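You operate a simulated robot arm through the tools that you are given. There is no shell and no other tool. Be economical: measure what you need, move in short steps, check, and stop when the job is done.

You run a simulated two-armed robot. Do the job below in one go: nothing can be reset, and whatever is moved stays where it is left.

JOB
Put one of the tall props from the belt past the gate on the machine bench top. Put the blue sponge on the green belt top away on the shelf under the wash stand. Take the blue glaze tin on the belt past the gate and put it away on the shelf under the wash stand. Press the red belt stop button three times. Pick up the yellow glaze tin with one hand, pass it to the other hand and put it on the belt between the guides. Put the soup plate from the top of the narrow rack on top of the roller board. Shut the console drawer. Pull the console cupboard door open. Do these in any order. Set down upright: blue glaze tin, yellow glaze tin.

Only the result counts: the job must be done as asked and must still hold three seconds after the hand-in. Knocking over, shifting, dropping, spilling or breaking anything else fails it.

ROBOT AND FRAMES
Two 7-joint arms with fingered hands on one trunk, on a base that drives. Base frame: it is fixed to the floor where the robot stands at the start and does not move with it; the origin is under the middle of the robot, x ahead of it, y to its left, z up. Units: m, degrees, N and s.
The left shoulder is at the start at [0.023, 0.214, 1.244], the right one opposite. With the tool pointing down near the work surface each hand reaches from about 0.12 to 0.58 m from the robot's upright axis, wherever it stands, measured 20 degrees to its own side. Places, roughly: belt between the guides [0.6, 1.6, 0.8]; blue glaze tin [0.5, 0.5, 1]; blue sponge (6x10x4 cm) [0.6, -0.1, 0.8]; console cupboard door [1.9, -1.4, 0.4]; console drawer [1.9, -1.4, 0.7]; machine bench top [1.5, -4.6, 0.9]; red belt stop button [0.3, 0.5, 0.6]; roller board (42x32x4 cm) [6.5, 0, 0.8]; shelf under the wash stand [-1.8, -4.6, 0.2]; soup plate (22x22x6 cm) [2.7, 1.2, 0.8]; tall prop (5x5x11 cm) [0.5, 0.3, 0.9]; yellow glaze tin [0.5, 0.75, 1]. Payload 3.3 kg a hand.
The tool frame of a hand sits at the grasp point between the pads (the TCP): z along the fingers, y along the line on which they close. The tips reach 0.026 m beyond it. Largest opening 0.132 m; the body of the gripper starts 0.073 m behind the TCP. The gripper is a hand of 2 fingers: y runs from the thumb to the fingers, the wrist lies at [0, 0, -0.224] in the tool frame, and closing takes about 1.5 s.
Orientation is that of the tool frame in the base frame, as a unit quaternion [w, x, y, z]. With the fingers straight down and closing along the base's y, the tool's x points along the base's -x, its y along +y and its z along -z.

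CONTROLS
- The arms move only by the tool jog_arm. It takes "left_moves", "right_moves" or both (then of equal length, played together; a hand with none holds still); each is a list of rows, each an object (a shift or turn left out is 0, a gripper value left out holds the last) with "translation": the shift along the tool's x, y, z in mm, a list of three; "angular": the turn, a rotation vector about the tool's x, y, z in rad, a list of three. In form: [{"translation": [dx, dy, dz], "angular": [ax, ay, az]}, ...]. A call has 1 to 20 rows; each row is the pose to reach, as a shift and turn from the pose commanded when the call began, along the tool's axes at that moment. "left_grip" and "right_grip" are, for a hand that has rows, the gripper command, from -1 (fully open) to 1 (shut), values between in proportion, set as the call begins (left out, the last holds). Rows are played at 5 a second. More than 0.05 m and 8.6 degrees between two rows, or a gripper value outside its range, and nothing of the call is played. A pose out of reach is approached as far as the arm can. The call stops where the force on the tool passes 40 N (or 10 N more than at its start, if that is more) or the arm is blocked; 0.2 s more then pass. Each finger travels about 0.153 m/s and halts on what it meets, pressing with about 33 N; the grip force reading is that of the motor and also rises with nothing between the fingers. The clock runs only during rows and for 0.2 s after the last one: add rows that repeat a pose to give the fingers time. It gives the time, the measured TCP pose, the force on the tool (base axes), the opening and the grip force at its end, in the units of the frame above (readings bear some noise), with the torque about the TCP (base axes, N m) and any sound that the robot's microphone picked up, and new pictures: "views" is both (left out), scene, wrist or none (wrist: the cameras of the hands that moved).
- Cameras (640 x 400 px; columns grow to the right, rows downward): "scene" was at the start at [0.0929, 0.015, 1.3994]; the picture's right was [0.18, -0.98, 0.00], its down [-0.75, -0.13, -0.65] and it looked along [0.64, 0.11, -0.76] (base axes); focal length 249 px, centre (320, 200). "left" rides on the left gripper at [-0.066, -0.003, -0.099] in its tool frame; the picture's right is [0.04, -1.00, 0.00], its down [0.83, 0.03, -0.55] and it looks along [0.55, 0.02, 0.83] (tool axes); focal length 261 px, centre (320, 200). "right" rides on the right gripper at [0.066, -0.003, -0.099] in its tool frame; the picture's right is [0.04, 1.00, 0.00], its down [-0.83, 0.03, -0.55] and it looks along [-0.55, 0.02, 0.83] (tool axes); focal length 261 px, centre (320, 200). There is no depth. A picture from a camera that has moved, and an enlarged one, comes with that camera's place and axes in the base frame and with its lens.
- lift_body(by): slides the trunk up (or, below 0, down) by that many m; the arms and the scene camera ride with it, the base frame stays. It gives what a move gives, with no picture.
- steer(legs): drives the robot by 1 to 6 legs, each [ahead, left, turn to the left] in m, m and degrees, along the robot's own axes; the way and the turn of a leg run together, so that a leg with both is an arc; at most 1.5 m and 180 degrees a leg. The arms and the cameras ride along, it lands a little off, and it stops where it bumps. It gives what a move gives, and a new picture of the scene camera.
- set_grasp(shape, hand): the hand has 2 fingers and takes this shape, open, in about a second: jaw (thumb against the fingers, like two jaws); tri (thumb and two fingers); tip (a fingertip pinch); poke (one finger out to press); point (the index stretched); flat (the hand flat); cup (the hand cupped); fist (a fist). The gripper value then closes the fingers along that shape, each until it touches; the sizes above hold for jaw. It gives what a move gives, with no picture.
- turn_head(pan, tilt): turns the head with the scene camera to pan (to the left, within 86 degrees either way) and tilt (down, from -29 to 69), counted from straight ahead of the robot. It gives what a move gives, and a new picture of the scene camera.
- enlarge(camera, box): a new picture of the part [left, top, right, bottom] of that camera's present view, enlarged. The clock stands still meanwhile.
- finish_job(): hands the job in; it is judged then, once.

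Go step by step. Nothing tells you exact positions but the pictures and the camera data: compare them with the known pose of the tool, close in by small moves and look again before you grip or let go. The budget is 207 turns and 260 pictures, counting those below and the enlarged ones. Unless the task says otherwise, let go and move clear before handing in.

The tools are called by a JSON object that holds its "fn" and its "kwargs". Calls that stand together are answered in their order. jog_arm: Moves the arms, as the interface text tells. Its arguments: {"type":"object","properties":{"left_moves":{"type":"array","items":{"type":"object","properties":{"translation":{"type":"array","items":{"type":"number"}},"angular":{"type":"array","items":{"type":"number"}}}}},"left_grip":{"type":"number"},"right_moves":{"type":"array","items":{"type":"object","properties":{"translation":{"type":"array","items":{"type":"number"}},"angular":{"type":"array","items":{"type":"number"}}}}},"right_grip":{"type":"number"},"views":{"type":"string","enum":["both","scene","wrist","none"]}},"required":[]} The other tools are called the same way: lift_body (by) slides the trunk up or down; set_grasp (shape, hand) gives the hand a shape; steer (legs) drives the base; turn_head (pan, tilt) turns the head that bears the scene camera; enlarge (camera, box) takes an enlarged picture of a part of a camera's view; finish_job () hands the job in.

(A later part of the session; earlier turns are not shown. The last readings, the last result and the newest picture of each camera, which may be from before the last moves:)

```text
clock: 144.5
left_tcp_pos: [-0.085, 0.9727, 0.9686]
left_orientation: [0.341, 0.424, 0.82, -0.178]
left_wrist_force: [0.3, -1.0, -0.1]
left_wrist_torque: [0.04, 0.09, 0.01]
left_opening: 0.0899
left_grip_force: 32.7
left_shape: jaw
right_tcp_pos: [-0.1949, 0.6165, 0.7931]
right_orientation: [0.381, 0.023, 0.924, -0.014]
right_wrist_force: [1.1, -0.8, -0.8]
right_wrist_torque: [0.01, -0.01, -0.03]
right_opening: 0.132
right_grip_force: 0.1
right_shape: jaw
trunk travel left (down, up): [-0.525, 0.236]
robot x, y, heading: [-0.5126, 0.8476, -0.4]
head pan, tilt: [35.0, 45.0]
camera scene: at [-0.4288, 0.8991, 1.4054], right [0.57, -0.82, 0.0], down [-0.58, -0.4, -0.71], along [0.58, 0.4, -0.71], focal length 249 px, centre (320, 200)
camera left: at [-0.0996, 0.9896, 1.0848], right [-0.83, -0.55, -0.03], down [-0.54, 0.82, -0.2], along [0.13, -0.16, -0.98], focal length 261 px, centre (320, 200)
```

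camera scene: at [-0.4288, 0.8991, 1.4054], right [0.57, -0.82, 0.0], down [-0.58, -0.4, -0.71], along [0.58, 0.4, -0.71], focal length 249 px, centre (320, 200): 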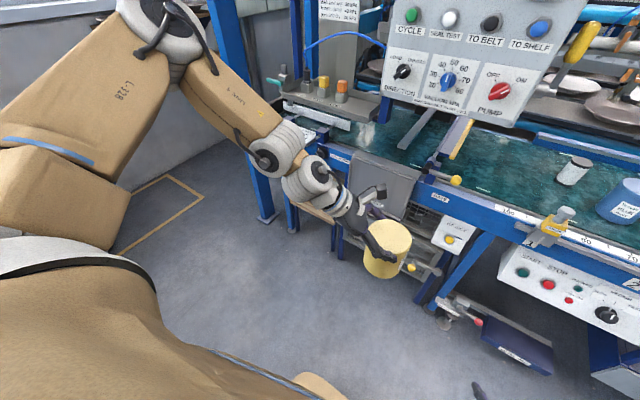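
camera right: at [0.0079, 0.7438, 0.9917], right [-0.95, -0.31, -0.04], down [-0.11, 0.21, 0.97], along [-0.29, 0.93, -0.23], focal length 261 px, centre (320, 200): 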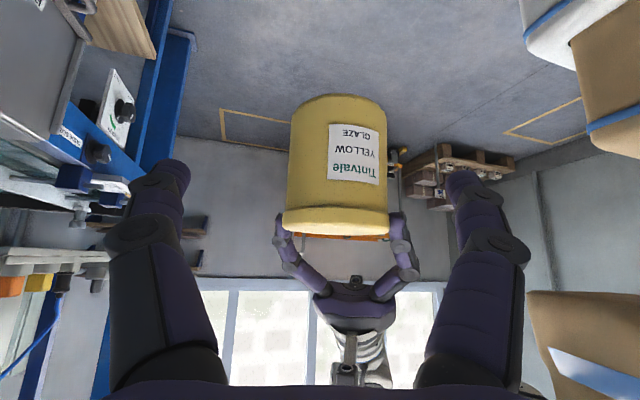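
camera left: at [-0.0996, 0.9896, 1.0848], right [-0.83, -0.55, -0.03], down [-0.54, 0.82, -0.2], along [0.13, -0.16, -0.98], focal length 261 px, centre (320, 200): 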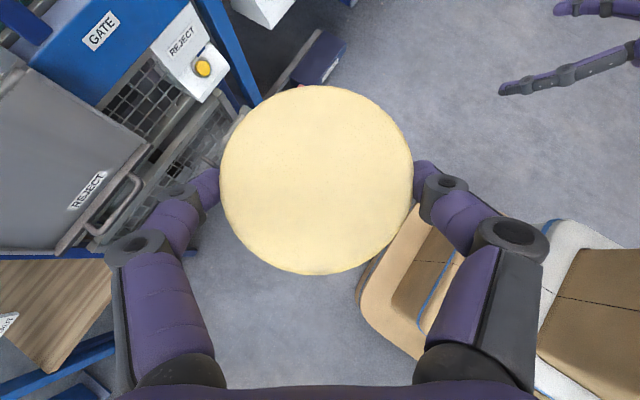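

The tin is firmly held. Now yaw the left hand back to −20° and extend it forward-left to its placing posture.

{"fn": "jog_arm", "kwargs": {"left_moves": [{"translation": [10, 36, -11], "angular": [-0.072, 0, -0.072]}, {"translation": [21, 72, -22], "angular": [-0.145, 0, -0.143]}, {"translation": [31, 108, -33], "angular": [-0.217, 0, -0.215]}, {"translation": [42, 144, -43], "angular": [-0.289, 0, -0.287]}, {"translation": [52, 180, -54], "angular": [-0.362, 0, -0.358]}, {"translation": [63, 216, -65], "angular": [-0.434, 0, -0.43]}, {"translation": [63, 216, -65], "angular": [-0.434, 0, -0.43]}]}}

```text
clock: 146.1
left_tcp_pos: [0.0384, 1.1733, 0.9699]
left_orientation: [0.378, 0.156, 0.91, -0.067]
left_wrist_force: [0.5, -0.6, -0.4]
left_wrist_torque: [0.02, 0.1, 0.03]
left_opening: 0.0897
left_grip_force: 33.4
left_shape: jaw
right_tcp_pos: [-0.1948, 0.6156, 0.793]
right_orientation: [0.381, 0.023, 0.924, -0.014]
right_wrist_force: [0.3, 0.1, 0.3]
right_wrist_torque: [0.02, 0.01, 0.0]
right_opening: 0.1318
right_grip_force: 0.0
right_shape: jaw
trunk travel left (down, up): [-0.525, 0.236]
robot x, y, heading: [-0.5152, 0.856, -0.4]
head pan, tilt: [35.0, 45.0]
camera scene: at [-0.4287, 0.899, 1.4054], right [0.57, -0.82, 0.0], down [-0.58, -0.4, -0.71], along [0.58, 0.4, -0.71], focal length 249 px, centre (320, 200)
camera left: at [0.0157, 1.1778, 1.0869], right [-0.36, -0.93, -0.03], down [-0.91, 0.36, -0.2], along [0.2, -0.05, -0.98], focal length 261 px, centre (320, 200)
```

scene: 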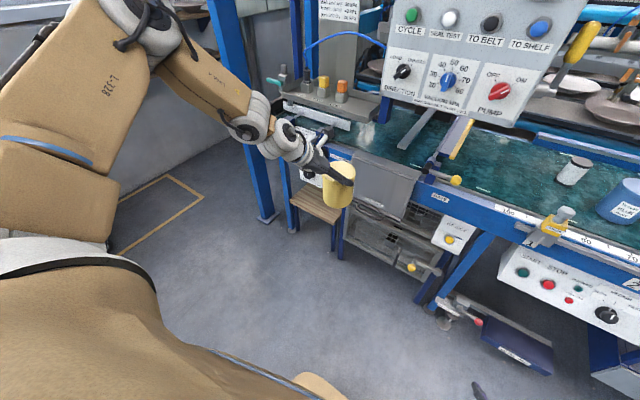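
left: 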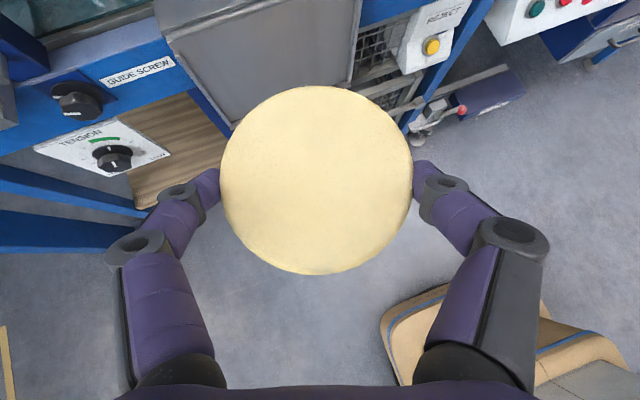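

Now raise the trunk 0.15 m and drive left so the tin lines up with the gap between the vent handle and the big post.

{"fn": "lift_body", "kwargs": {"by": 0.15}}

{"fn": "steer", "kwargs": {"legs": [[0.05, 0.59, 0.4]]}}

{"fn": "turn_head", "kwargs": {"pan": 25, "tilt": 35}}

```text
clock: 147.9
left_tcp_pos: [0.0392, 1.172, 1.1175]
left_orientation: [0.377, 0.157, 0.91, -0.067]
left_wrist_force: [0.2, 0.4, -6.6]
left_wrist_torque: [0.01, 0.08, 0.0]
left_opening: 0.0895
left_grip_force: 33.0
left_shape: jaw
right_tcp_pos: [-0.1948, 0.6157, 0.9441]
right_orientation: [0.38, 0.022, 0.924, -0.015]
right_wrist_force: [0.1, -0.1, 0.4]
right_wrist_torque: [0.04, -0.01, -0.01]
right_opening: 0.1319
right_grip_force: 0.1
right_shape: jaw
trunk travel left (down, up): [-0.675, 0.086]
robot x, y, heading: [-0.5097, 0.8494, -0.1]
head pan, tilt: [35.0, 45.0]
```

```text
clock: 151.2
left_tcp_pos: [0.0815, 1.764, 1.1182]
left_orientation: [0.379, 0.149, 0.911, -0.064]
left_wrist_force: [0.1, 0.3, -7.3]
left_wrist_torque: [0.01, 0.11, -0.01]
left_opening: 0.0896
left_grip_force: 33.4
left_shape: jaw
right_tcp_pos: [-0.1448, 1.2057, 0.9449]
right_orientation: [0.381, 0.015, 0.925, -0.012]
right_wrist_force: [-0.2, -0.2, -0.4]
right_wrist_torque: [0.02, 0.01, 0.02]
right_opening: 0.132
right_grip_force: 0.0
right_shape: jaw
trunk travel left (down, up): [-0.675, 0.086]
robot x, y, heading: [-0.4646, 1.4354, 0.6]
head pan, tilt: [35.0, 45.0]
camera scene: at [-0.3865, 1.4849, 1.5554], right [0.58, -0.81, 0.0], down [-0.57, -0.41, -0.71], along [0.57, 0.41, -0.71], focal length 249 px, centre (320, 200)
```

scene: 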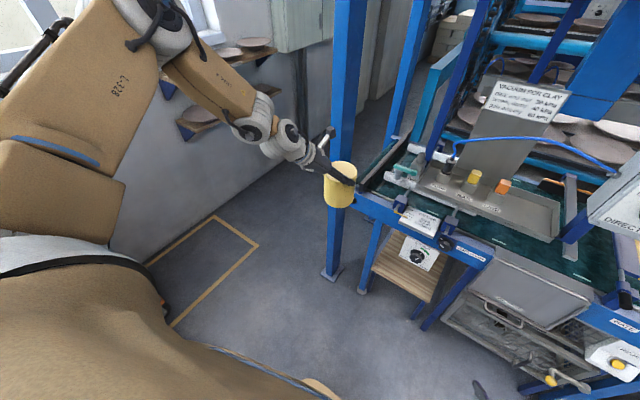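

```text
clock: 151.9
left_tcp_pos: [0.0816, 1.7645, 1.1181]
left_orientation: [0.379, 0.149, 0.911, -0.063]
left_wrist_force: [0.0, 0.1, -6.8]
left_wrist_torque: [0.01, 0.11, 0.04]
left_opening: 0.0897
left_grip_force: 32.7
left_shape: jaw
right_tcp_pos: [-0.1438, 1.2049, 0.9445]
right_orientation: [0.38, 0.015, 0.925, -0.01]
right_wrist_force: [-0.3, 0.5, -0.4]
right_wrist_torque: [-0.02, -0.01, 0.0]
right_opening: 0.132
right_grip_force: 0.0
right_shape: jaw
trunk travel left (down, up): [-0.675, 0.086]
robot x, y, heading: [-0.4636, 1.4379, 0.8]
head pan, tilt: [25.0, 35.0]
camera scene: at [-0.3733, 1.4749, 1.5702], right [0.43, -0.9, 0.0], down [-0.52, -0.25, -0.82], along [0.74, 0.36, -0.57], focal length 249 px, centre (320, 200)
```

scene: 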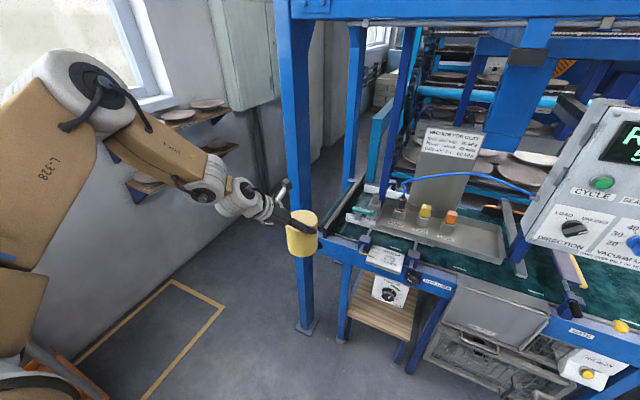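

The clearances look workable: elbow short of the post, tin passing the vent handle. Raise 5 cm more and drive ahead 0.39 m.

{"fn": "lift_body", "kwargs": {"by": 0.055}}

{"fn": "steer", "kwargs": {"legs": [[0.25, -0.01, -0.8]]}}

```text
clock: 152.9
left_tcp_pos: [0.0807, 1.7641, 1.1737]
left_orientation: [0.378, 0.148, 0.912, -0.063]
left_wrist_force: [-0.2, 0.4, -7.2]
left_wrist_torque: [0.02, 0.08, -0.02]
left_opening: 0.0896
left_grip_force: 32.9
left_shape: jaw
right_tcp_pos: [-0.1433, 1.2042, 0.9984]
right_orientation: [0.381, 0.014, 0.925, -0.01]
right_wrist_force: [-0.4, 0.3, 0.4]
right_wrist_torque: [0.02, 0.05, 0.03]
right_opening: 0.1322
right_grip_force: 0.1
right_shape: jaw
trunk travel left (down, up): [-0.73, 0.031]
robot x, y, heading: [-0.4639, 1.4354, 1.0]
head pan, tilt: [25.0, 35.0]
```

```text
clock: 154.7
left_tcp_pos: [0.3371, 1.7471, 1.1725]
left_orientation: [0.377, 0.157, 0.91, -0.068]
left_wrist_force: [0.6, 0.3, -6.9]
left_wrist_torque: [0.02, 0.1, 0.01]
left_opening: 0.0897
left_grip_force: 32.9
left_shape: jaw
right_tcp_pos: [0.1037, 1.1926, 0.9996]
right_orientation: [0.381, 0.021, 0.924, -0.013]
right_wrist_force: [0.1, -0.6, -0.7]
right_wrist_torque: [0.0, 0.0, 0.0]
right_opening: 0.1321
right_grip_force: 0.0
right_shape: jaw
trunk travel left (down, up): [-0.73, 0.031]
robot x, y, heading: [-0.2145, 1.425, -0.1]
head pan, tilt: [25.0, 35.0]
camera scene: at [-0.1215, 1.4653, 1.6252], right [0.42, -0.91, 0.0], down [-0.52, -0.24, -0.82], along [0.74, 0.35, -0.57], focal length 249 px, centre (320, 200)
```

scene: 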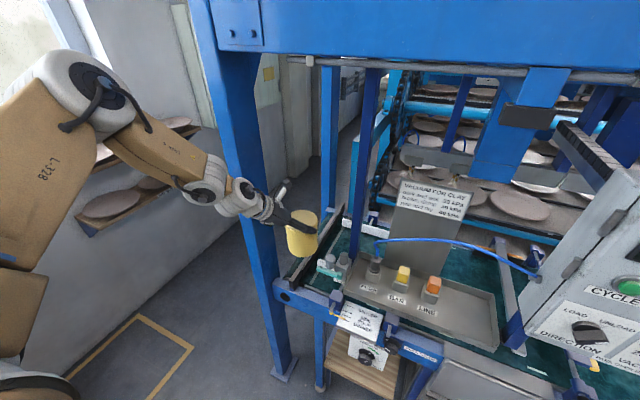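

The tin is clear so far. Before going in further I'll pivot the right hand to point down, close to the body, so it won't meet the bench.

{"fn": "jog_arm", "kwargs": {"right_moves": [{"translation": [26, -8, -11], "angular": [0, 0.131, 0]}, {"translation": [53, -16, -22], "angular": [0, 0.262, 0]}, {"translation": [79, -24, -33], "angular": [0, 0.393, 0]}, {"translation": [106, -32, -44], "angular": [0, 0.524, 0]}, {"translation": [132, -40, -55], "angular": [0, 0.654, 0]}, {"translation": [159, -50, -66], "angular": [0, 0.785, 0]}], "views": "none"}}

{"fn": "steer", "kwargs": {"legs": [[0.14, 0, 0]]}}

```text
clock: 156.1
left_tcp_pos: [0.3351, 1.747, 1.1732]
left_orientation: [0.378, 0.156, 0.91, -0.067]
left_wrist_force: [-0.1, -0.4, -7.0]
left_wrist_torque: [0.04, 0.1, -0.01]
left_opening: 0.0896
left_grip_force: 33.3
left_shape: jaw
right_tcp_pos: [-0.0609, 1.1495, 0.936]
right_orientation: [-0.003, 0.024, 1.0, -0.004]
right_wrist_force: [-0.1, 0.5, 0.2]
right_wrist_torque: [-0.02, 0.0, 0.0]
right_opening: 0.1324
right_grip_force: 0.1
right_shape: jaw
trunk travel left (down, up): [-0.73, 0.031]
robot x, y, heading: [-0.2135, 1.43, 0.1]
head pan, tilt: [25.0, 35.0]
```

```text
clock: 157.4
left_tcp_pos: [0.4793, 1.7455, 1.1725]
left_orientation: [0.378, 0.158, 0.91, -0.067]
left_wrist_force: [-0.2, -0.8, -6.9]
left_wrist_torque: [0.0, 0.09, -0.01]
left_opening: 0.0896
left_grip_force: 33.7
left_shape: jaw
right_tcp_pos: [0.0812, 1.1486, 0.9349]
right_orientation: [-0.003, 0.026, 1.0, -0.004]
right_wrist_force: [0.2, -0.1, 0.5]
right_wrist_torque: [0.0, 0.05, 0.0]
right_opening: 0.1321
right_grip_force: 0.1
right_shape: jaw
trunk travel left (down, up): [-0.73, 0.031]
robot x, y, heading: [-0.0738, 1.4284, -0.1]
head pan, tilt: [25.0, 35.0]
camera scene: at [0.0194, 1.4648, 1.6252], right [0.42, -0.91, 0.0], down [-0.52, -0.24, -0.82], along [0.74, 0.34, -0.57], focal length 249 px, centre (320, 200)
```

scene: 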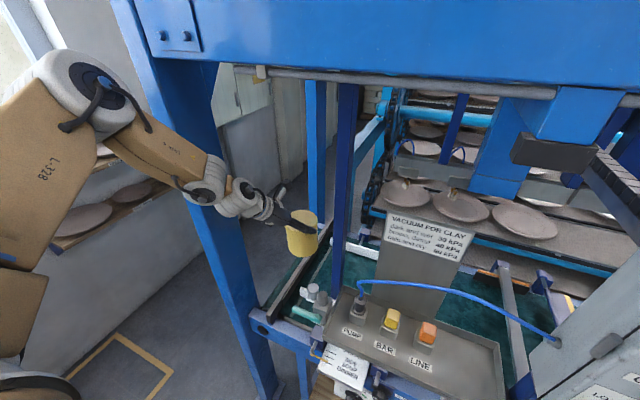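

Tin is past the vent handle. Lower the trunk 0.1 m and look before the final diagonal nudge.

{"fn": "lift_body", "kwargs": {"by": -0.1}}

{"fn": "turn_head", "kwargs": {"pan": 30, "tilt": 40}}

{"fn": "enlarge", "kwargs": {"camera": "left", "box": [0, 0, 640, 400]}}

```text
clock: 158.8
left_tcp_pos: [0.4771, 1.7463, 1.0737]
left_orientation: [0.378, 0.158, 0.91, -0.067]
left_wrist_force: [0.5, -1.3, -7.6]
left_wrist_torque: [0.06, 0.12, -0.01]
left_opening: 0.0898
left_grip_force: 33.0
left_shape: jaw
right_tcp_pos: [0.0801, 1.1489, 0.8355]
right_orientation: [-0.002, 0.026, 1.0, -0.004]
right_wrist_force: [0.6, 0.2, 0.5]
right_wrist_torque: [0.02, 0.03, 0.0]
right_opening: 0.132
right_grip_force: 0.1
right_shape: jaw
trunk travel left (down, up): [-0.63, 0.131]
robot x, y, heading: [-0.0766, 1.4258, -0.2]
head pan, tilt: [25.0, 35.0]
```

```text
clock: 159.4
left_tcp_pos: [0.478, 1.7452, 1.0728]
left_orientation: [0.377, 0.157, 0.91, -0.067]
left_wrist_force: [-0.3, 0.3, -7.0]
left_wrist_torque: [0.01, 0.1, 0.0]
left_opening: 0.0899
left_grip_force: 33.1
left_shape: jaw
right_tcp_pos: [0.0804, 1.1492, 0.8351]
right_orientation: [-0.003, 0.025, 1.0, -0.004]
right_wrist_force: [0.0, 0.1, 1.0]
right_wrist_torque: [-0.01, -0.02, 0.04]
right_opening: 0.132
right_grip_force: 0.0
right_shape: jaw
trunk travel left (down, up): [-0.63, 0.131]
robot x, y, heading: [-0.0764, 1.4247, -0.3]
head pan, tilt: [30.0, 40.0]
camera scene: at [0.0129, 1.4701, 1.5177], right [0.5, -0.87, 0.0], down [-0.56, -0.32, -0.77], along [0.66, 0.38, -0.64], focal length 249 px, centre (320, 200)
```

scene: 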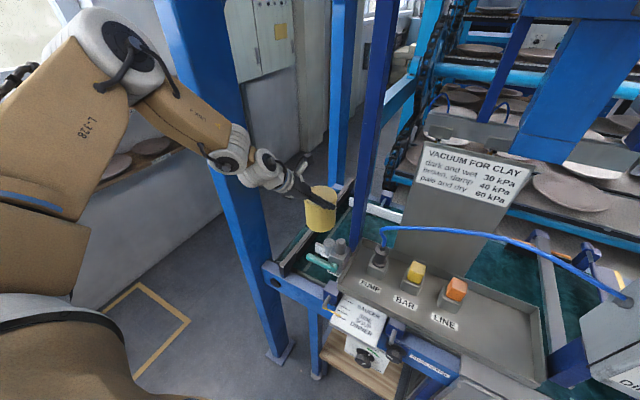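

```text
1.00 times, centred on (320, 200) of left (not enlarged: the box is as wide or as high as the picture)
camera zoom: at [0.455, 1.7508, 1.1895], right [-0.36, -0.93, -0.03], down [-0.91, 0.36, -0.2], along [0.19, -0.05, -0.98], focal length 261 px, centre (320, 200)
```

zoom: 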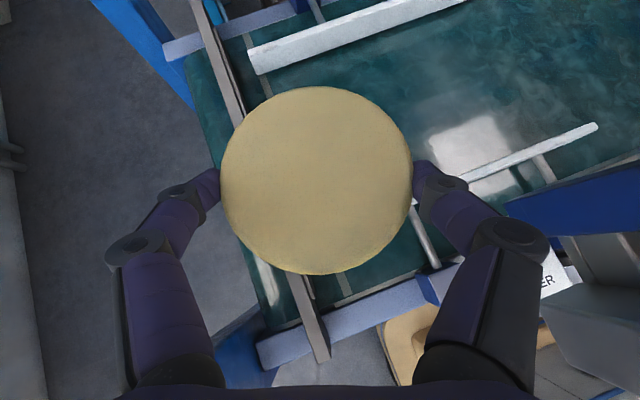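

The wrist view shows both guides clearly; target spot is about (0.60, 1.66) between them. Nudge the base diagonally in.

{"fn": "steer", "kwargs": {"legs": [[0.095, -0.085, 0.2]]}}

{"fn": "enlarge", "kwargs": {"camera": "left", "box": [0, 0, 640, 400]}}

```text
clock: 160.7
left_tcp_pos: [0.5727, 1.6604, 1.0731]
left_orientation: [0.377, 0.155, 0.911, -0.066]
left_wrist_force: [-0.3, 0.0, -7.5]
left_wrist_torque: [0.02, 0.08, 0.0]
left_opening: 0.0896
left_grip_force: 33.1
left_shape: jaw
right_tcp_pos: [0.1781, 1.0634, 0.8352]
right_orientation: [-0.003, 0.024, 1.0, -0.004]
right_wrist_force: [0.2, -0.6, 0.2]
right_wrist_torque: [0.0, 0.03, 0.02]
right_opening: 0.1321
right_grip_force: 0.1
right_shape: jaw
trunk travel left (down, up): [-0.63, 0.131]
robot x, y, heading: [0.0209, 1.3386, -0.3]
head pan, tilt: [30.0, 40.0]
camera scene: at [0.1094, 1.3831, 1.5176], right [0.5, -0.87, 0.0], down [-0.56, -0.32, -0.77], along [0.66, 0.38, -0.64], focal length 249 px, centre (320, 200)
```

scene: 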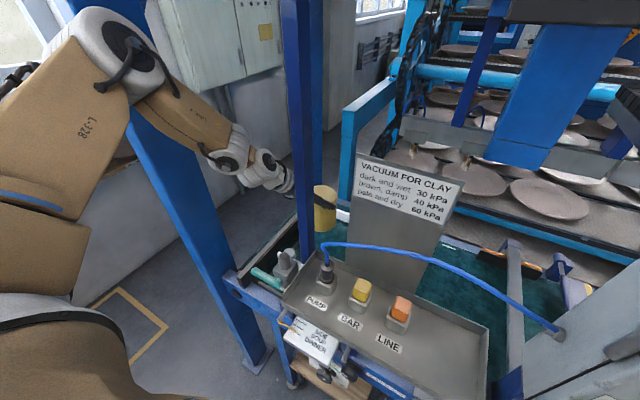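

```text
1.00 times, centred on (320, 200) of left (not enlarged: the box is as wide or as high as the picture)
camera zoom: at [0.5499, 1.666, 1.1893], right [-0.36, -0.93, -0.03], down [-0.91, 0.36, -0.2], along [0.19, -0.05, -0.98], focal length 261 px, centre (320, 200)
```

zoom: 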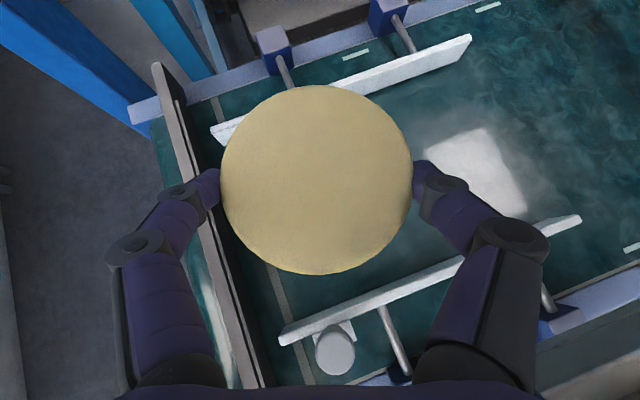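

The tin hangs between the guides, slightly toward the front one. Extend the arm 3.5 cm forward and 1.5 cm right.

{"fn": "jog_arm", "kwargs": {"left_moves": [{"translation": [-13, 0, 13]}, {"translation": [-26, 0, 27]}, {"translation": [-26, 0, 27]}], "views": "none"}}

{"fn": "lift_body", "kwargs": {"by": -0.11}}

{"fn": "enlarge", "kwargs": {"camera": "left", "box": [0, 0, 640, 400]}}

```text
clock: 161.5
left_tcp_pos: [0.6055, 1.65, 1.0732]
left_orientation: [0.377, 0.155, 0.911, -0.066]
left_wrist_force: [-0.6, 0.5, -6.4]
left_wrist_torque: [0.03, 0.13, -0.04]
left_opening: 0.0898
left_grip_force: 32.9
left_shape: jaw
right_tcp_pos: [0.1768, 1.0638, 0.8361]
right_orientation: [-0.001, 0.024, 1.0, -0.004]
right_wrist_force: [-0.4, -0.8, -0.5]
right_wrist_torque: [-0.01, 0.01, 0.0]
right_opening: 0.1321
right_grip_force: 0.0
right_shape: jaw
trunk travel left (down, up): [-0.63, 0.131]
robot x, y, heading: [0.0201, 1.339, -0.1]
head pan, tilt: [30.0, 40.0]
```

```text
clock: 162.9
left_tcp_pos: [0.607, 1.6502, 0.9631]
left_orientation: [0.378, 0.155, 0.91, -0.066]
left_wrist_force: [-0.1, 0.5, -6.5]
left_wrist_torque: [0.04, 0.08, -0.01]
left_opening: 0.0895
left_grip_force: 33.3
left_shape: jaw
right_tcp_pos: [0.1775, 1.0627, 0.7264]
right_orientation: [-0.002, 0.025, 1.0, -0.005]
right_wrist_force: [-0.4, -0.5, 0.2]
right_wrist_torque: [-0.01, 0.0, -0.01]
right_opening: 0.1319
right_grip_force: 0.0
right_shape: jaw
trunk travel left (down, up): [-0.52, 0.241]
robot x, y, heading: [0.0216, 1.3409, -0.2]
head pan, tilt: [30.0, 40.0]
```

```text
1.00 times, centred on (320, 200) of left (not enlarged: the box is as wide or as high as the picture)
camera zoom: at [0.5839, 1.6544, 1.079], right [-0.36, -0.93, -0.03], down [-0.91, 0.36, -0.2], along [0.19, -0.05, -0.98], focal length 261 px, centre (320, 200)
```

zoom: 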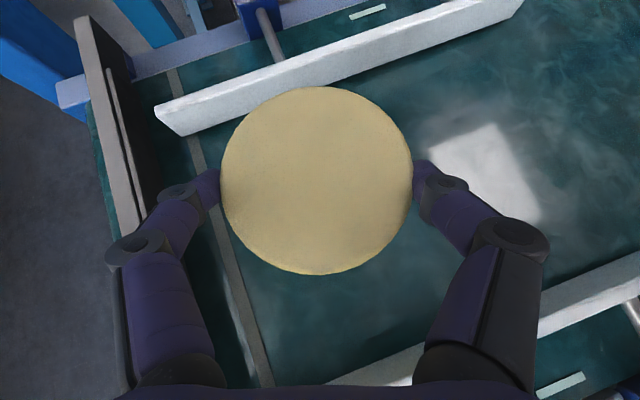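

Centred between guides with bottom about 3.5 cm above the belt. Lower by trunk 2.5 cm, then feel for contact with small arm steps.

{"fn": "lift_body", "kwargs": {"by": -0.026}}

{"fn": "jog_arm", "kwargs": {"left_moves": [{"translation": [1.4, 0, 1.4]}, {"translation": [2.8, 0, 2.8]}, {"translation": [4.2, 0, 4.2]}], "views": "none"}}

```text
clock: 163.6
left_tcp_pos: [0.6072, 1.6491, 0.9366]
left_orientation: [0.378, 0.155, 0.91, -0.067]
left_wrist_force: [0.5, 1.2, -6.9]
left_wrist_torque: [0.03, 0.1, 0.01]
left_opening: 0.0898
left_grip_force: 33.3
left_shape: jaw
right_tcp_pos: [0.1762, 1.0628, 0.6999]
right_orientation: [-0.003, 0.025, 1.0, -0.004]
right_wrist_force: [0.9, 0.5, -0.7]
right_wrist_torque: [-0.05, -0.01, 0.02]
right_opening: 0.1321
right_grip_force: 0.1
right_shape: jaw
trunk travel left (down, up): [-0.494, 0.267]
robot x, y, heading: [0.0201, 1.3375, -0.0]
head pan, tilt: [30.0, 40.0]
```

```text
clock: 164.4
left_tcp_pos: [0.6068, 1.6484, 0.9331]
left_orientation: [0.38, 0.155, 0.91, -0.066]
left_wrist_force: [-1.0, -2.4, 8.1]
left_wrist_torque: [0.32, -0.18, -0.05]
left_opening: 0.0891
left_grip_force: 33.2
left_shape: jaw
right_tcp_pos: [0.1753, 1.0624, 0.7009]
right_orientation: [-0.002, 0.025, 1.0, -0.005]
right_wrist_force: [0.1, 0.5, 0.4]
right_wrist_torque: [0.02, -0.03, 0.02]
right_opening: 0.1319
right_grip_force: 0.2
right_shape: jaw
trunk travel left (down, up): [-0.494, 0.267]
robot x, y, heading: [0.018, 1.3403, -0.1]
head pan, tilt: [30.0, 40.0]
```

Contact felt (force reversed to +8 N). Release.

{"fn": "jog_arm", "kwargs": {"left_moves": [{"translation": [0, 0, 0]}, {"translation": [0, 0, 0]}, {"translation": [0, 0, 0]}, {"translation": [0, 0, 0]}, {"translation": [0, 0, -10]}, {"translation": [0, 0, -35]}, {"translation": [0, 0, -60]}, {"translation": [0, 0, -90]}], "left_grip": -1}}

```text
clock: 166.2
left_tcp_pos: [0.5427, 1.6711, 0.9949]
left_orientation: [0.379, 0.155, 0.91, -0.066]
left_wrist_force: [0.8, 0.1, 0.0]
left_wrist_torque: [0.0, -0.02, -0.02]
left_opening: 0.1319
left_grip_force: 0.0
left_shape: jaw
right_tcp_pos: [0.1764, 1.063, 0.6995]
right_orientation: [-0.002, 0.025, 1.0, -0.004]
right_wrist_force: [0.0, 0.0, 0.1]
right_wrist_torque: [0.0, -0.02, 0.02]
right_opening: 0.132
right_grip_force: 0.1
right_shape: jaw
trunk travel left (down, up): [-0.494, 0.267]
robot x, y, heading: [0.0221, 1.339, 0.0]
head pan, tilt: [30.0, 40.0]
camera scene: at [0.112, 1.384, 1.3817], right [0.5, -0.87, 0.0], down [-0.56, -0.32, -0.77], along [0.66, 0.38, -0.64], focal length 249 px, centre (320, 200)
camera left: at [0.5197, 1.6762, 1.111], right [-0.36, -0.93, -0.03], down [-0.91, 0.36, -0.2], along [0.2, -0.05, -0.98], focal length 261 px, centre (320, 200)
```

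scene: 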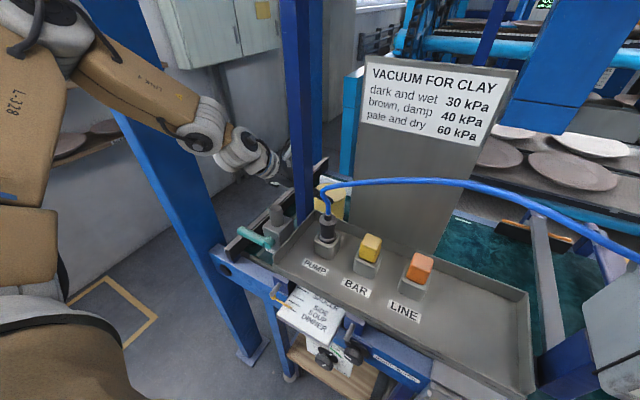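
left: 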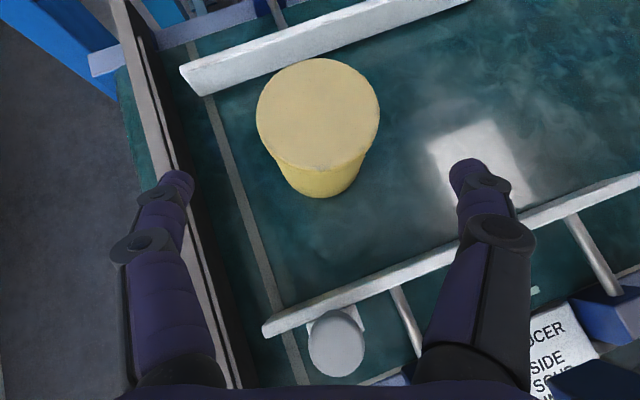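

The yellow tin stands upright between the guides. Withdraw by the same route: raise, diagonal back, then straight back.

{"fn": "lift_body", "kwargs": {"by": 0.15}}

{"fn": "steer", "kwargs": {"legs": [[-0.095, 0.085, 0], [-0.45, 0, 0]]}}

```text
clock: 168.0
left_tcp_pos: [0.5463, 1.6707, 1.1432]
left_orientation: [0.378, 0.155, 0.91, -0.066]
left_wrist_force: [0.8, 0.0, 0.1]
left_wrist_torque: [0.0, -0.03, 0.01]
left_opening: 0.132
left_grip_force: 0.1
left_shape: jaw
right_tcp_pos: [0.1762, 1.0637, 0.8497]
right_orientation: [-0.002, 0.025, 1.0, -0.004]
right_wrist_force: [-0.3, 0.0, -0.2]
right_wrist_torque: [0.01, 0.0, 0.01]
right_opening: 0.1321
right_grip_force: 0.1
right_shape: jaw
trunk travel left (down, up): [-0.644, 0.117]
robot x, y, heading: [0.0202, 1.339, 0.2]
head pan, tilt: [30.0, 40.0]
```

```text
clock: 171.6
left_tcp_pos: [-0.0145, 1.7588, 1.1454]
left_orientation: [0.379, 0.151, 0.911, -0.064]
left_wrist_force: [0.0, -0.8, 0.6]
left_wrist_torque: [0.0, -0.02, 0.0]
left_opening: 0.1316
left_grip_force: 0.0
left_shape: jaw
right_tcp_pos: [-0.3779, 1.1462, 0.8495]
right_orientation: [-0.002, 0.019, 1.0, -0.004]
right_wrist_force: [0.1, 0.0, 0.6]
right_wrist_torque: [0.0, -0.03, 0.0]
right_opening: 0.1321
right_grip_force: 0.0
right_shape: jaw
trunk travel left (down, up): [-0.644, 0.117]
robot x, y, heading: [-0.5361, 1.4178, 0.5]
head pan, tilt: [30.0, 40.0]
camera scene: at [-0.4514, 1.4669, 1.5318], right [0.51, -0.86, 0.0], down [-0.55, -0.33, -0.77], along [0.66, 0.39, -0.64], focal length 249 px, centre (320, 200)
```

scene: 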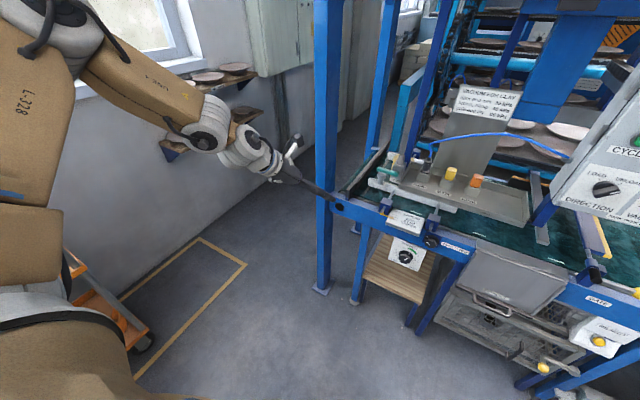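

Yellow tin done. Now for the blue tin (left) and sponge (right): lower the trunk back and drive to in front of them.

{"fn": "lift_body", "kwargs": {"by": -0.119}}

{"fn": "steer", "kwargs": {"legs": [[0.1, -1.285, -0.5], [0.32, 0, 0]]}}

{"fn": "turn_head", "kwargs": {"pan": 5, "tilt": 45}}

```text
clock: 173.1
left_tcp_pos: [-0.0147, 1.7577, 1.0254]
left_orientation: [0.378, 0.15, 0.911, -0.064]
left_wrist_force: [0.5, 0.7, -0.8]
left_wrist_torque: [-0.01, 0.0, 0.02]
left_opening: 0.1319
left_grip_force: 0.0
left_shape: jaw
right_tcp_pos: [-0.3775, 1.1459, 0.7309]
right_orientation: [-0.001, 0.019, 1.0, -0.005]
right_wrist_force: [-0.3, 0.5, -0.6]
right_wrist_torque: [-0.01, 0.0, -0.01]
right_opening: 0.1319
right_grip_force: 0.1
right_shape: jaw
trunk travel left (down, up): [-0.525, 0.236]
robot x, y, heading: [-0.5364, 1.4229, 0.8]
head pan, tilt: [30.0, 40.0]
```

```text
clock: 181.1
left_tcp_pos: [0.4237, 0.5131, 1.0259]
left_orientation: [0.376, 0.163, 0.909, -0.069]
left_wrist_force: [0.1, 0.3, -0.1]
left_wrist_torque: [0.0, 0.03, 0.0]
left_opening: 0.132
left_grip_force: 0.0
left_shape: jaw
right_tcp_pos: [0.0435, -0.0883, 0.731]
right_orientation: [-0.003, 0.034, 0.999, -0.004]
right_wrist_force: [-0.3, -0.7, 0.4]
right_wrist_torque: [0.01, 0.01, -0.03]
right_opening: 0.1318
right_grip_force: 0.1
right_shape: jaw
trunk travel left (down, up): [-0.525, 0.236]
robot x, y, heading: [-0.1093, 0.1902, -1.1]
head pan, tilt: [30.0, 40.0]
camera scene: at [-0.0152, 0.2336, 1.4126], right [0.49, -0.87, 0.0], down [-0.56, -0.31, -0.77], along [0.67, 0.37, -0.64], focal length 249 px, centre (320, 200)
```

scene: 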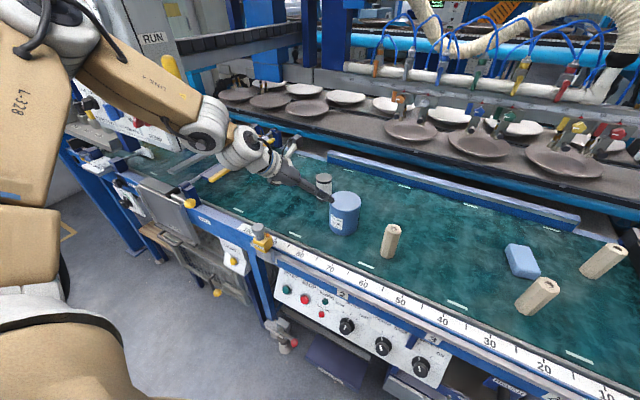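

```text
clock: 182.0
left_tcp_pos: [0.4238, 0.5126, 1.0247]
left_orientation: [0.377, 0.163, 0.909, -0.069]
left_wrist_force: [-1.1, 0.2, 0.4]
left_wrist_torque: [0.01, 0.03, 0.02]
left_opening: 0.132
left_grip_force: 0.0
left_shape: jaw
right_tcp_pos: [0.0443, -0.0894, 0.7315]
right_orientation: [-0.002, 0.033, 0.999, -0.004]
right_wrist_force: [0.7, -0.1, 0.1]
right_wrist_torque: [-0.05, -0.02, -0.01]
right_opening: 0.1323
right_grip_force: 0.0
right_shape: jaw
trunk travel left (down, up): [-0.525, 0.236]
robot x, y, heading: [-0.1089, 0.1877, -1.1]
head pan, tilt: [5.0, 45.0]
camera scene: at [-0.0095, 0.1982, 1.4054], right [0.07, -1.0, 0.0], down [-0.71, -0.05, -0.71], along [0.71, 0.05, -0.71], focal length 249 px, centre (320, 200)
```

scene: 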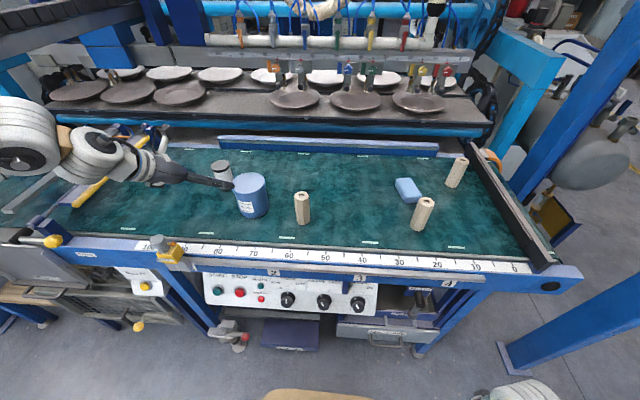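

The blue tin is at about (0.524, 0.442), a prop at (0.48, −0.065) stands in front of the sponge at (0.61, −0.04). I'll carry the tin (left) and that front prop (right) first. Bring the left hand to pre-grasp.

{"fn": "jog_arm", "kwargs": {"left_moves": [{"translation": [15, -13, 20]}, {"translation": [30, -26, 45]}, {"translation": [30, -26, 70]}], "views": "wrist"}}

```text
clock: 182.8
left_tcp_pos: [0.4407, 0.4811, 0.9543]
left_orientation: [0.377, 0.162, 0.909, -0.07]
left_wrist_force: [0.1, 0.6, 0.3]
left_wrist_torque: [0.0, -0.01, -0.01]
left_opening: 0.132
left_grip_force: 0.0
left_shape: jaw
right_tcp_pos: [0.044, -0.0881, 0.7315]
right_orientation: [-0.003, 0.033, 0.999, -0.004]
right_wrist_force: [-0.5, 0.4, -0.3]
right_wrist_torque: [0.01, -0.02, 0.01]
right_opening: 0.1318
right_grip_force: 0.1
right_shape: jaw
trunk travel left (down, up): [-0.525, 0.236]
robot x, y, heading: [-0.1111, 0.1945, -1.0]
head pan, tilt: [5.0, 45.0]
camera left: at [0.4191, 0.4864, 1.0709], right [-0.38, -0.93, -0.03], down [-0.91, 0.37, -0.2], along [0.19, -0.05, -0.98], focal length 261 px, centre (320, 200)
```

left: 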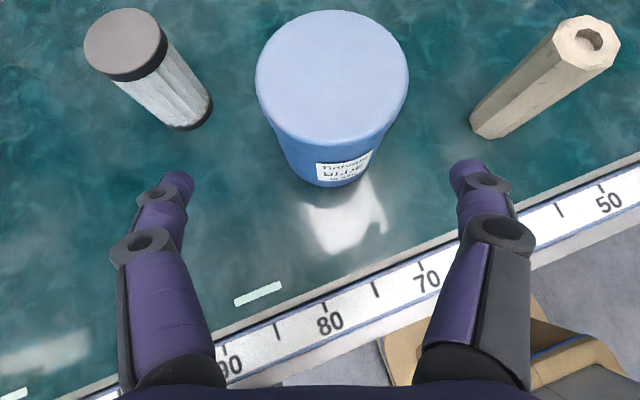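

Aligned within a few mm; slide in 122 mm along the axis and close.

{"fn": "jog_arm", "kwargs": {"left_moves": [{"translation": [0, -6, 40]}, {"translation": [0, -6, 80]}, {"translation": [0, -6, 105]}, {"translation": [0, -6, 122]}], "views": "none"}}

{"fn": "jog_arm", "kwargs": {"left_moves": [{"translation": [0, 0, 0]}, {"translation": [0, 0, 0]}, {"translation": [0, 0, 0]}, {"translation": [0, 0, 0]}, {"translation": [0, 0, 0]}, {"translation": [0, 0, 0]}, {"translation": [0, 0, 0]}], "left_grip": 1, "views": "wrist"}}

```text
clock: 183.8
left_tcp_pos: [0.4568, 0.4718, 0.9489]
left_orientation: [0.377, 0.163, 0.909, -0.07]
left_wrist_force: [-0.3, -0.6, -0.7]
left_wrist_torque: [0.01, 0.0, 0.01]
left_opening: 0.132
left_grip_force: 0.0
left_shape: jaw
left hand out of reach, approached as far as the arm can: row 1, 2, 3, 4
right_tcp_pos: [0.0442, -0.0889, 0.7307]
right_orientation: [-0.002, 0.034, 0.999, -0.005]
right_wrist_force: [-0.5, 0.3, -0.3]
right_wrist_torque: [0.01, 0.01, -0.01]
right_opening: 0.1318
right_grip_force: 0.1
right_shape: jaw
trunk travel left (down, up): [-0.525, 0.236]
robot x, y, heading: [-0.1081, 0.1899, -0.8]
head pan, tilt: [5.0, 45.0]
```

```text
clock: 185.4
left_tcp_pos: [0.4562, 0.4705, 0.9495]
left_orientation: [0.377, 0.164, 0.909, -0.07]
left_wrist_force: [0.5, -1.0, 0.1]
left_wrist_torque: [0.01, -0.03, 0.01]
left_opening: 0.0
left_grip_force: 33.0
left_shape: jaw
right_tcp_pos: [0.0437, -0.0882, 0.7321]
right_orientation: [-0.002, 0.033, 0.999, -0.004]
right_wrist_force: [-0.3, -0.8, -0.3]
right_wrist_torque: [0.01, 0.0, 0.0]
right_opening: 0.132
right_grip_force: 0.1
right_shape: jaw
trunk travel left (down, up): [-0.525, 0.236]
robot x, y, heading: [-0.1107, 0.1896, -0.9]
head pan, tilt: [5.0, 45.0]
camera left: at [0.4347, 0.4766, 1.0657], right [-0.38, -0.93, -0.03], down [-0.91, 0.37, -0.2], along [0.19, -0.05, -0.98], focal length 261 px, centre (320, 200)
```

left: 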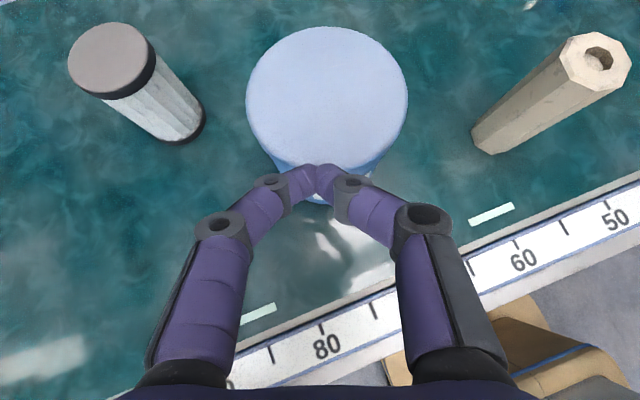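

Out of reach, so the hand closed short of the tin. I'll reopen, let the base carry the hand over the tin, check, then lower with the trunk.

{"fn": "jog_arm", "kwargs": {"left_moves": [{"translation": [0, 0, -15]}, {"translation": [0, 0, -15]}, {"translation": [0, 0, -15]}, {"translation": [0, 0, -15]}, {"translation": [0, 0, -15]}], "left_grip": -1, "views": "none"}}

{"fn": "lift_body", "kwargs": {"by": 0.015}}

{"fn": "steer", "kwargs": {"legs": [[0.076, -0.03, 0.9]]}}

{"fn": "enlarge", "kwargs": {"camera": "left", "box": [0, 0, 640, 400]}}

```text
clock: 186.6
left_tcp_pos: [0.4487, 0.4767, 0.9598]
left_orientation: [0.377, 0.163, 0.909, -0.07]
left_wrist_force: [0.1, 0.0, 0.7]
left_wrist_torque: [0.01, 0.03, -0.01]
left_opening: 0.132
left_grip_force: 0.1
left_shape: jaw
right_tcp_pos: [0.0435, -0.0892, 0.7307]
right_orientation: [-0.002, 0.033, 0.999, -0.004]
right_wrist_force: [-0.5, -0.2, 0.3]
right_wrist_torque: [-0.02, 0.03, 0.0]
right_opening: 0.132
right_grip_force: 0.1
right_shape: jaw
trunk travel left (down, up): [-0.525, 0.236]
robot x, y, heading: [-0.1077, 0.196, -1.1]
head pan, tilt: [5.0, 45.0]
```

```text
clock: 187.2
left_tcp_pos: [0.4496, 0.4794, 0.9774]
left_orientation: [0.377, 0.163, 0.909, -0.07]
left_wrist_force: [0.9, 0.3, 0.4]
left_wrist_torque: [0.01, 0.02, 0.0]
left_opening: 0.1319
left_grip_force: 0.1
left_shape: jaw
right_tcp_pos: [0.0449, -0.0881, 0.7451]
right_orientation: [-0.002, 0.033, 0.999, -0.003]
right_wrist_force: [-0.5, 0.3, 0.5]
right_wrist_torque: [-0.02, -0.01, 0.0]
right_opening: 0.132
right_grip_force: 0.1
right_shape: jaw
trunk travel left (down, up): [-0.54, 0.221]
robot x, y, heading: [-0.107, 0.1901, -1.2]
head pan, tilt: [5.0, 45.0]
```

```text
clock: 188.3
left_tcp_pos: [0.5219, 0.4557, 0.977]
left_orientation: [0.377, 0.155, 0.911, -0.066]
left_wrist_force: [-0.6, 0.8, -0.1]
left_wrist_torque: [-0.02, 0.04, 0.02]
left_opening: 0.1314
left_grip_force: 0.0
left_shape: jaw
right_tcp_pos: [0.126, -0.1179, 0.7455]
right_orientation: [-0.003, 0.025, 1.0, -0.005]
right_wrist_force: [-0.6, 0.7, 0.2]
right_wrist_torque: [0.05, 0.02, -0.02]
right_opening: 0.1319
right_grip_force: 0.1
right_shape: jaw
trunk travel left (down, up): [-0.54, 0.221]
robot x, y, heading: [-0.031, 0.1593, 0.1]
head pan, tilt: [5.0, 45.0]
camera scene: at [0.0678, 0.1672, 1.4203], right [0.09, -1.0, 0.0], down [-0.71, -0.06, -0.71], along [0.7, 0.06, -0.71], focal length 249 px, centre (320, 200)
```

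scene: 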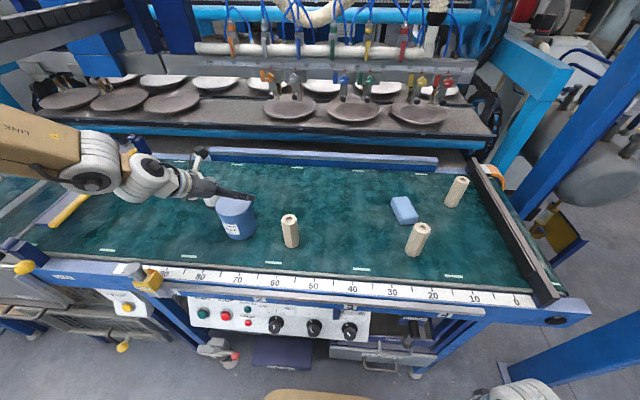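

```text
1.00 times, centred on (320, 200) of left (not enlarged: the box is as wide or as high as the picture)
camera zoom: at [0.4996, 0.4605, 1.0934], right [-0.36, -0.93, -0.03], down [-0.91, 0.36, -0.2], along [0.19, -0.05, -0.98], focal length 261 px, centre (320, 200)
```

zoom: 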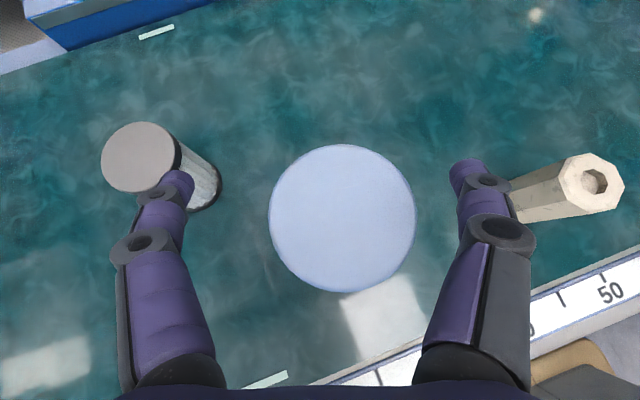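

Shift 14 mm sideways and lower with the trunk around the tin.

{"fn": "jog_arm", "kwargs": {"left_moves": [{"translation": [0, -14, 0]}, {"translation": [0, -14, 0]}], "views": "none"}}

{"fn": "lift_body", "kwargs": {"by": -0.105}}

{"fn": "enlarge", "kwargs": {"camera": "left", "box": [0, 0, 640, 400]}}

```text
clock: 188.9
left_tcp_pos: [0.5163, 0.4421, 0.9779]
left_orientation: [0.379, 0.155, 0.91, -0.067]
left_wrist_force: [0.0, 0.2, 0.0]
left_wrist_torque: [0.0, 0.02, -0.05]
left_opening: 0.1318
left_grip_force: 0.1
left_shape: jaw
right_tcp_pos: [0.1242, -0.1178, 0.7459]
right_orientation: [-0.001, 0.025, 1.0, -0.003]
right_wrist_force: [-0.2, -0.6, 0.0]
right_wrist_torque: [-0.02, -0.02, 0.0]
right_opening: 0.1319
right_grip_force: 0.0
right_shape: jaw
trunk travel left (down, up): [-0.54, 0.221]
robot x, y, heading: [-0.0306, 0.1577, 0.2]
head pan, tilt: [5.0, 45.0]
```

```text
clock: 190.2
left_tcp_pos: [0.5165, 0.4429, 0.8719]
left_orientation: [0.379, 0.156, 0.91, -0.068]
left_wrist_force: [0.4, 0.0, 0.8]
left_wrist_torque: [-0.01, 0.02, 0.01]
left_opening: 0.1319
left_grip_force: 0.1
left_shape: jaw
right_tcp_pos: [0.1252, -0.1174, 0.641]
right_orientation: [-0.002, 0.025, 1.0, -0.004]
right_wrist_force: [-0.8, -0.4, 0.2]
right_wrist_torque: [0.0, 0.01, 0.01]
right_opening: 0.1319
right_grip_force: 0.1
right_shape: jaw
trunk travel left (down, up): [-0.435, 0.326]
robot x, y, heading: [-0.0292, 0.1598, -0.0]
head pan, tilt: [5.0, 45.0]
```

```text
1.00 times, centred on (320, 200) of left (not enlarged: the box is as wide or as high as the picture)
camera zoom: at [0.4936, 0.4478, 0.9894], right [-0.36, -0.93, -0.03], down [-0.91, 0.36, -0.2], along [0.2, -0.05, -0.98], focal length 261 px, centre (320, 200)
```

zoom: 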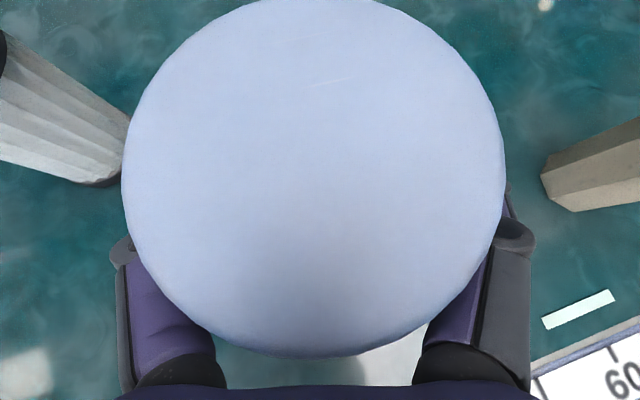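

Centred. Close the left hand.

{"fn": "jog_arm", "kwargs": {"left_moves": [{"translation": [0, 0, 0]}, {"translation": [0, 0, 0]}, {"translation": [0, 0, 0]}, {"translation": [0, 0, 0]}, {"translation": [0, 0, 0]}, {"translation": [0, 0, 0]}, {"translation": [0, 0, 0]}], "left_grip": 1, "views": "none"}}

{"fn": "lift_body", "kwargs": {"by": 0.105}}

```text
clock: 191.8
left_tcp_pos: [0.5163, 0.4433, 0.8719]
left_orientation: [0.378, 0.156, 0.91, -0.066]
left_wrist_force: [1.8, -3.1, -0.1]
left_wrist_torque: [0.11, -0.08, -0.06]
left_opening: 0.085
left_grip_force: 32.6
left_shape: jaw
right_tcp_pos: [0.1252, -0.1177, 0.6409]
right_orientation: [-0.003, 0.024, 1.0, -0.005]
right_wrist_force: [-0.5, 0.7, -0.1]
right_wrist_torque: [0.01, -0.01, 0.0]
right_opening: 0.1319
right_grip_force: 0.0
right_shape: jaw
trunk travel left (down, up): [-0.435, 0.326]
robot x, y, heading: [-0.0313, 0.1632, 0.2]
head pan, tilt: [5.0, 45.0]
```

```text
clock: 193.2
left_tcp_pos: [0.5174, 0.4433, 0.9771]
left_orientation: [0.377, 0.155, 0.911, -0.066]
left_wrist_force: [0.0, 0.8, -7.3]
left_wrist_torque: [0.02, -0.02, 0.02]
left_opening: 0.085
left_grip_force: 33.0
left_shape: jaw
right_tcp_pos: [0.125, -0.1168, 0.7464]
right_orientation: [-0.003, 0.024, 1.0, -0.004]
right_wrist_force: [0.4, 0.2, 1.0]
right_wrist_torque: [-0.04, 0.02, 0.0]
right_opening: 0.1322
right_grip_force: 0.2
right_shape: jaw
trunk travel left (down, up): [-0.54, 0.221]
robot x, y, heading: [-0.0316, 0.157, -0.2]
head pan, tilt: [5.0, 45.0]
```

Blue tin is held. Now bring the right hand up and forward over the front prop at about (0.473, −0.052).

{"fn": "jog_arm", "kwargs": {"right_moves": [{"translation": [-15, 5, -45]}, {"translation": [-30, 10, -90]}, {"translation": [-45, 15, -135]}, {"translation": [-60, 20, -180]}, {"translation": [-80, 25, -225]}, {"translation": [-105, 30, -265]}, {"translation": [-145, 40, -285]}, {"translation": [-190, 45, -285]}, {"translation": [-235, 50, -285]}, {"translation": [-280, 55, -280]}, {"translation": [-320, 58, -270]}]}}

```text
clock: 195.6
left_tcp_pos: [0.5177, 0.4402, 0.9779]
left_orientation: [0.377, 0.157, 0.91, -0.067]
left_wrist_force: [0.6, -1.5, -6.4]
left_wrist_torque: [0.04, 0.07, 0.0]
left_opening: 0.0849
left_grip_force: 33.1
left_shape: jaw
right_tcp_pos: [0.4863, -0.0862, 0.953]
right_orientation: [-0.005, 0.025, 1.0, -0.004]
right_wrist_force: [0.3, 0.0, 0.9]
right_wrist_torque: [0.02, 0.08, -0.02]
right_opening: 0.1321
right_grip_force: 0.1
right_shape: jaw
right hand out of reach, approached as far as the arm can: row 3, 4, 5, 6, 7, 8, 9, 10, 11
trunk travel left (down, up): [-0.54, 0.221]
robot x, y, heading: [-0.0311, 0.1616, 0.1]
head pan, tilt: [5.0, 45.0]
camera scene: at [0.0689, 0.1661, 1.4208], right [0.09, -1.0, 0.0], down [-0.71, -0.06, -0.71], along [0.7, 0.06, -0.71], focal length 249 px, centre (320, 200)
camera right: at [0.4199, -0.0836, 1.0524], right [0.01, 1.0, -0.01], down [0.84, 0.0, 0.54], along [0.54, -0.01, -0.84], focal length 261 px, centre (320, 200)
```

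scene: 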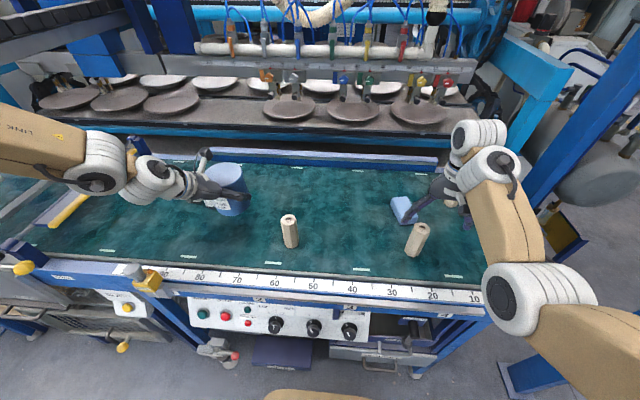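
right: 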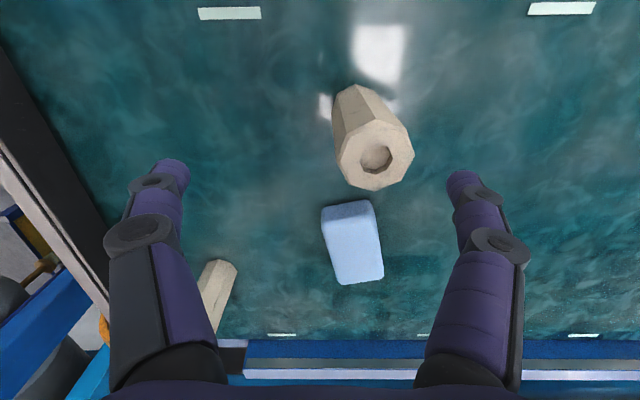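

The right hand is just above the prop at (0.470, −0.058). Shift over it, lower and close.

{"fn": "jog_arm", "kwargs": {"right_moves": [{"translation": [16, 28, 0]}, {"translation": [16, 28, 30]}, {"translation": [16, 28, 58]}], "views": "wrist"}}

```text
clock: 196.4
left_tcp_pos: [0.5179, 0.4435, 0.9768]
left_orientation: [0.376, 0.156, 0.911, -0.067]
left_wrist_force: [0.4, 0.8, -7.8]
left_wrist_torque: [-0.02, -0.03, 0.03]
left_opening: 0.0852
left_grip_force: 33.3
left_shape: jaw
right_tcp_pos: [0.4618, -0.0469, 0.8976]
right_orientation: [-0.003, 0.025, 1.0, -0.005]
right_wrist_force: [0.0, 0.1, 0.5]
right_wrist_torque: [0.01, -0.05, -0.01]
right_opening: 0.1322
right_grip_force: 0.2
right_shape: jaw
right hand out of reach, approached as far as the arm can: row 1
trunk travel left (down, up): [-0.54, 0.221]
robot x, y, heading: [-0.0288, 0.1622, 0.1]
head pan, tilt: [5.0, 45.0]
camera right: at [0.3953, -0.0437, 0.9963], right [0.01, 1.0, -0.01], down [0.84, 0.0, 0.55], along [0.55, -0.01, -0.84], focal length 261 px, centre (320, 200)
```

right: 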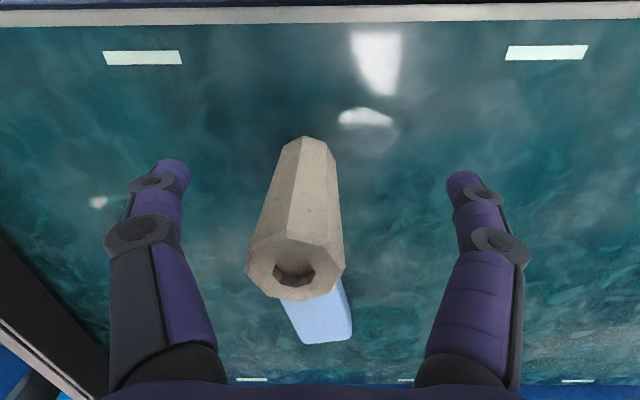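

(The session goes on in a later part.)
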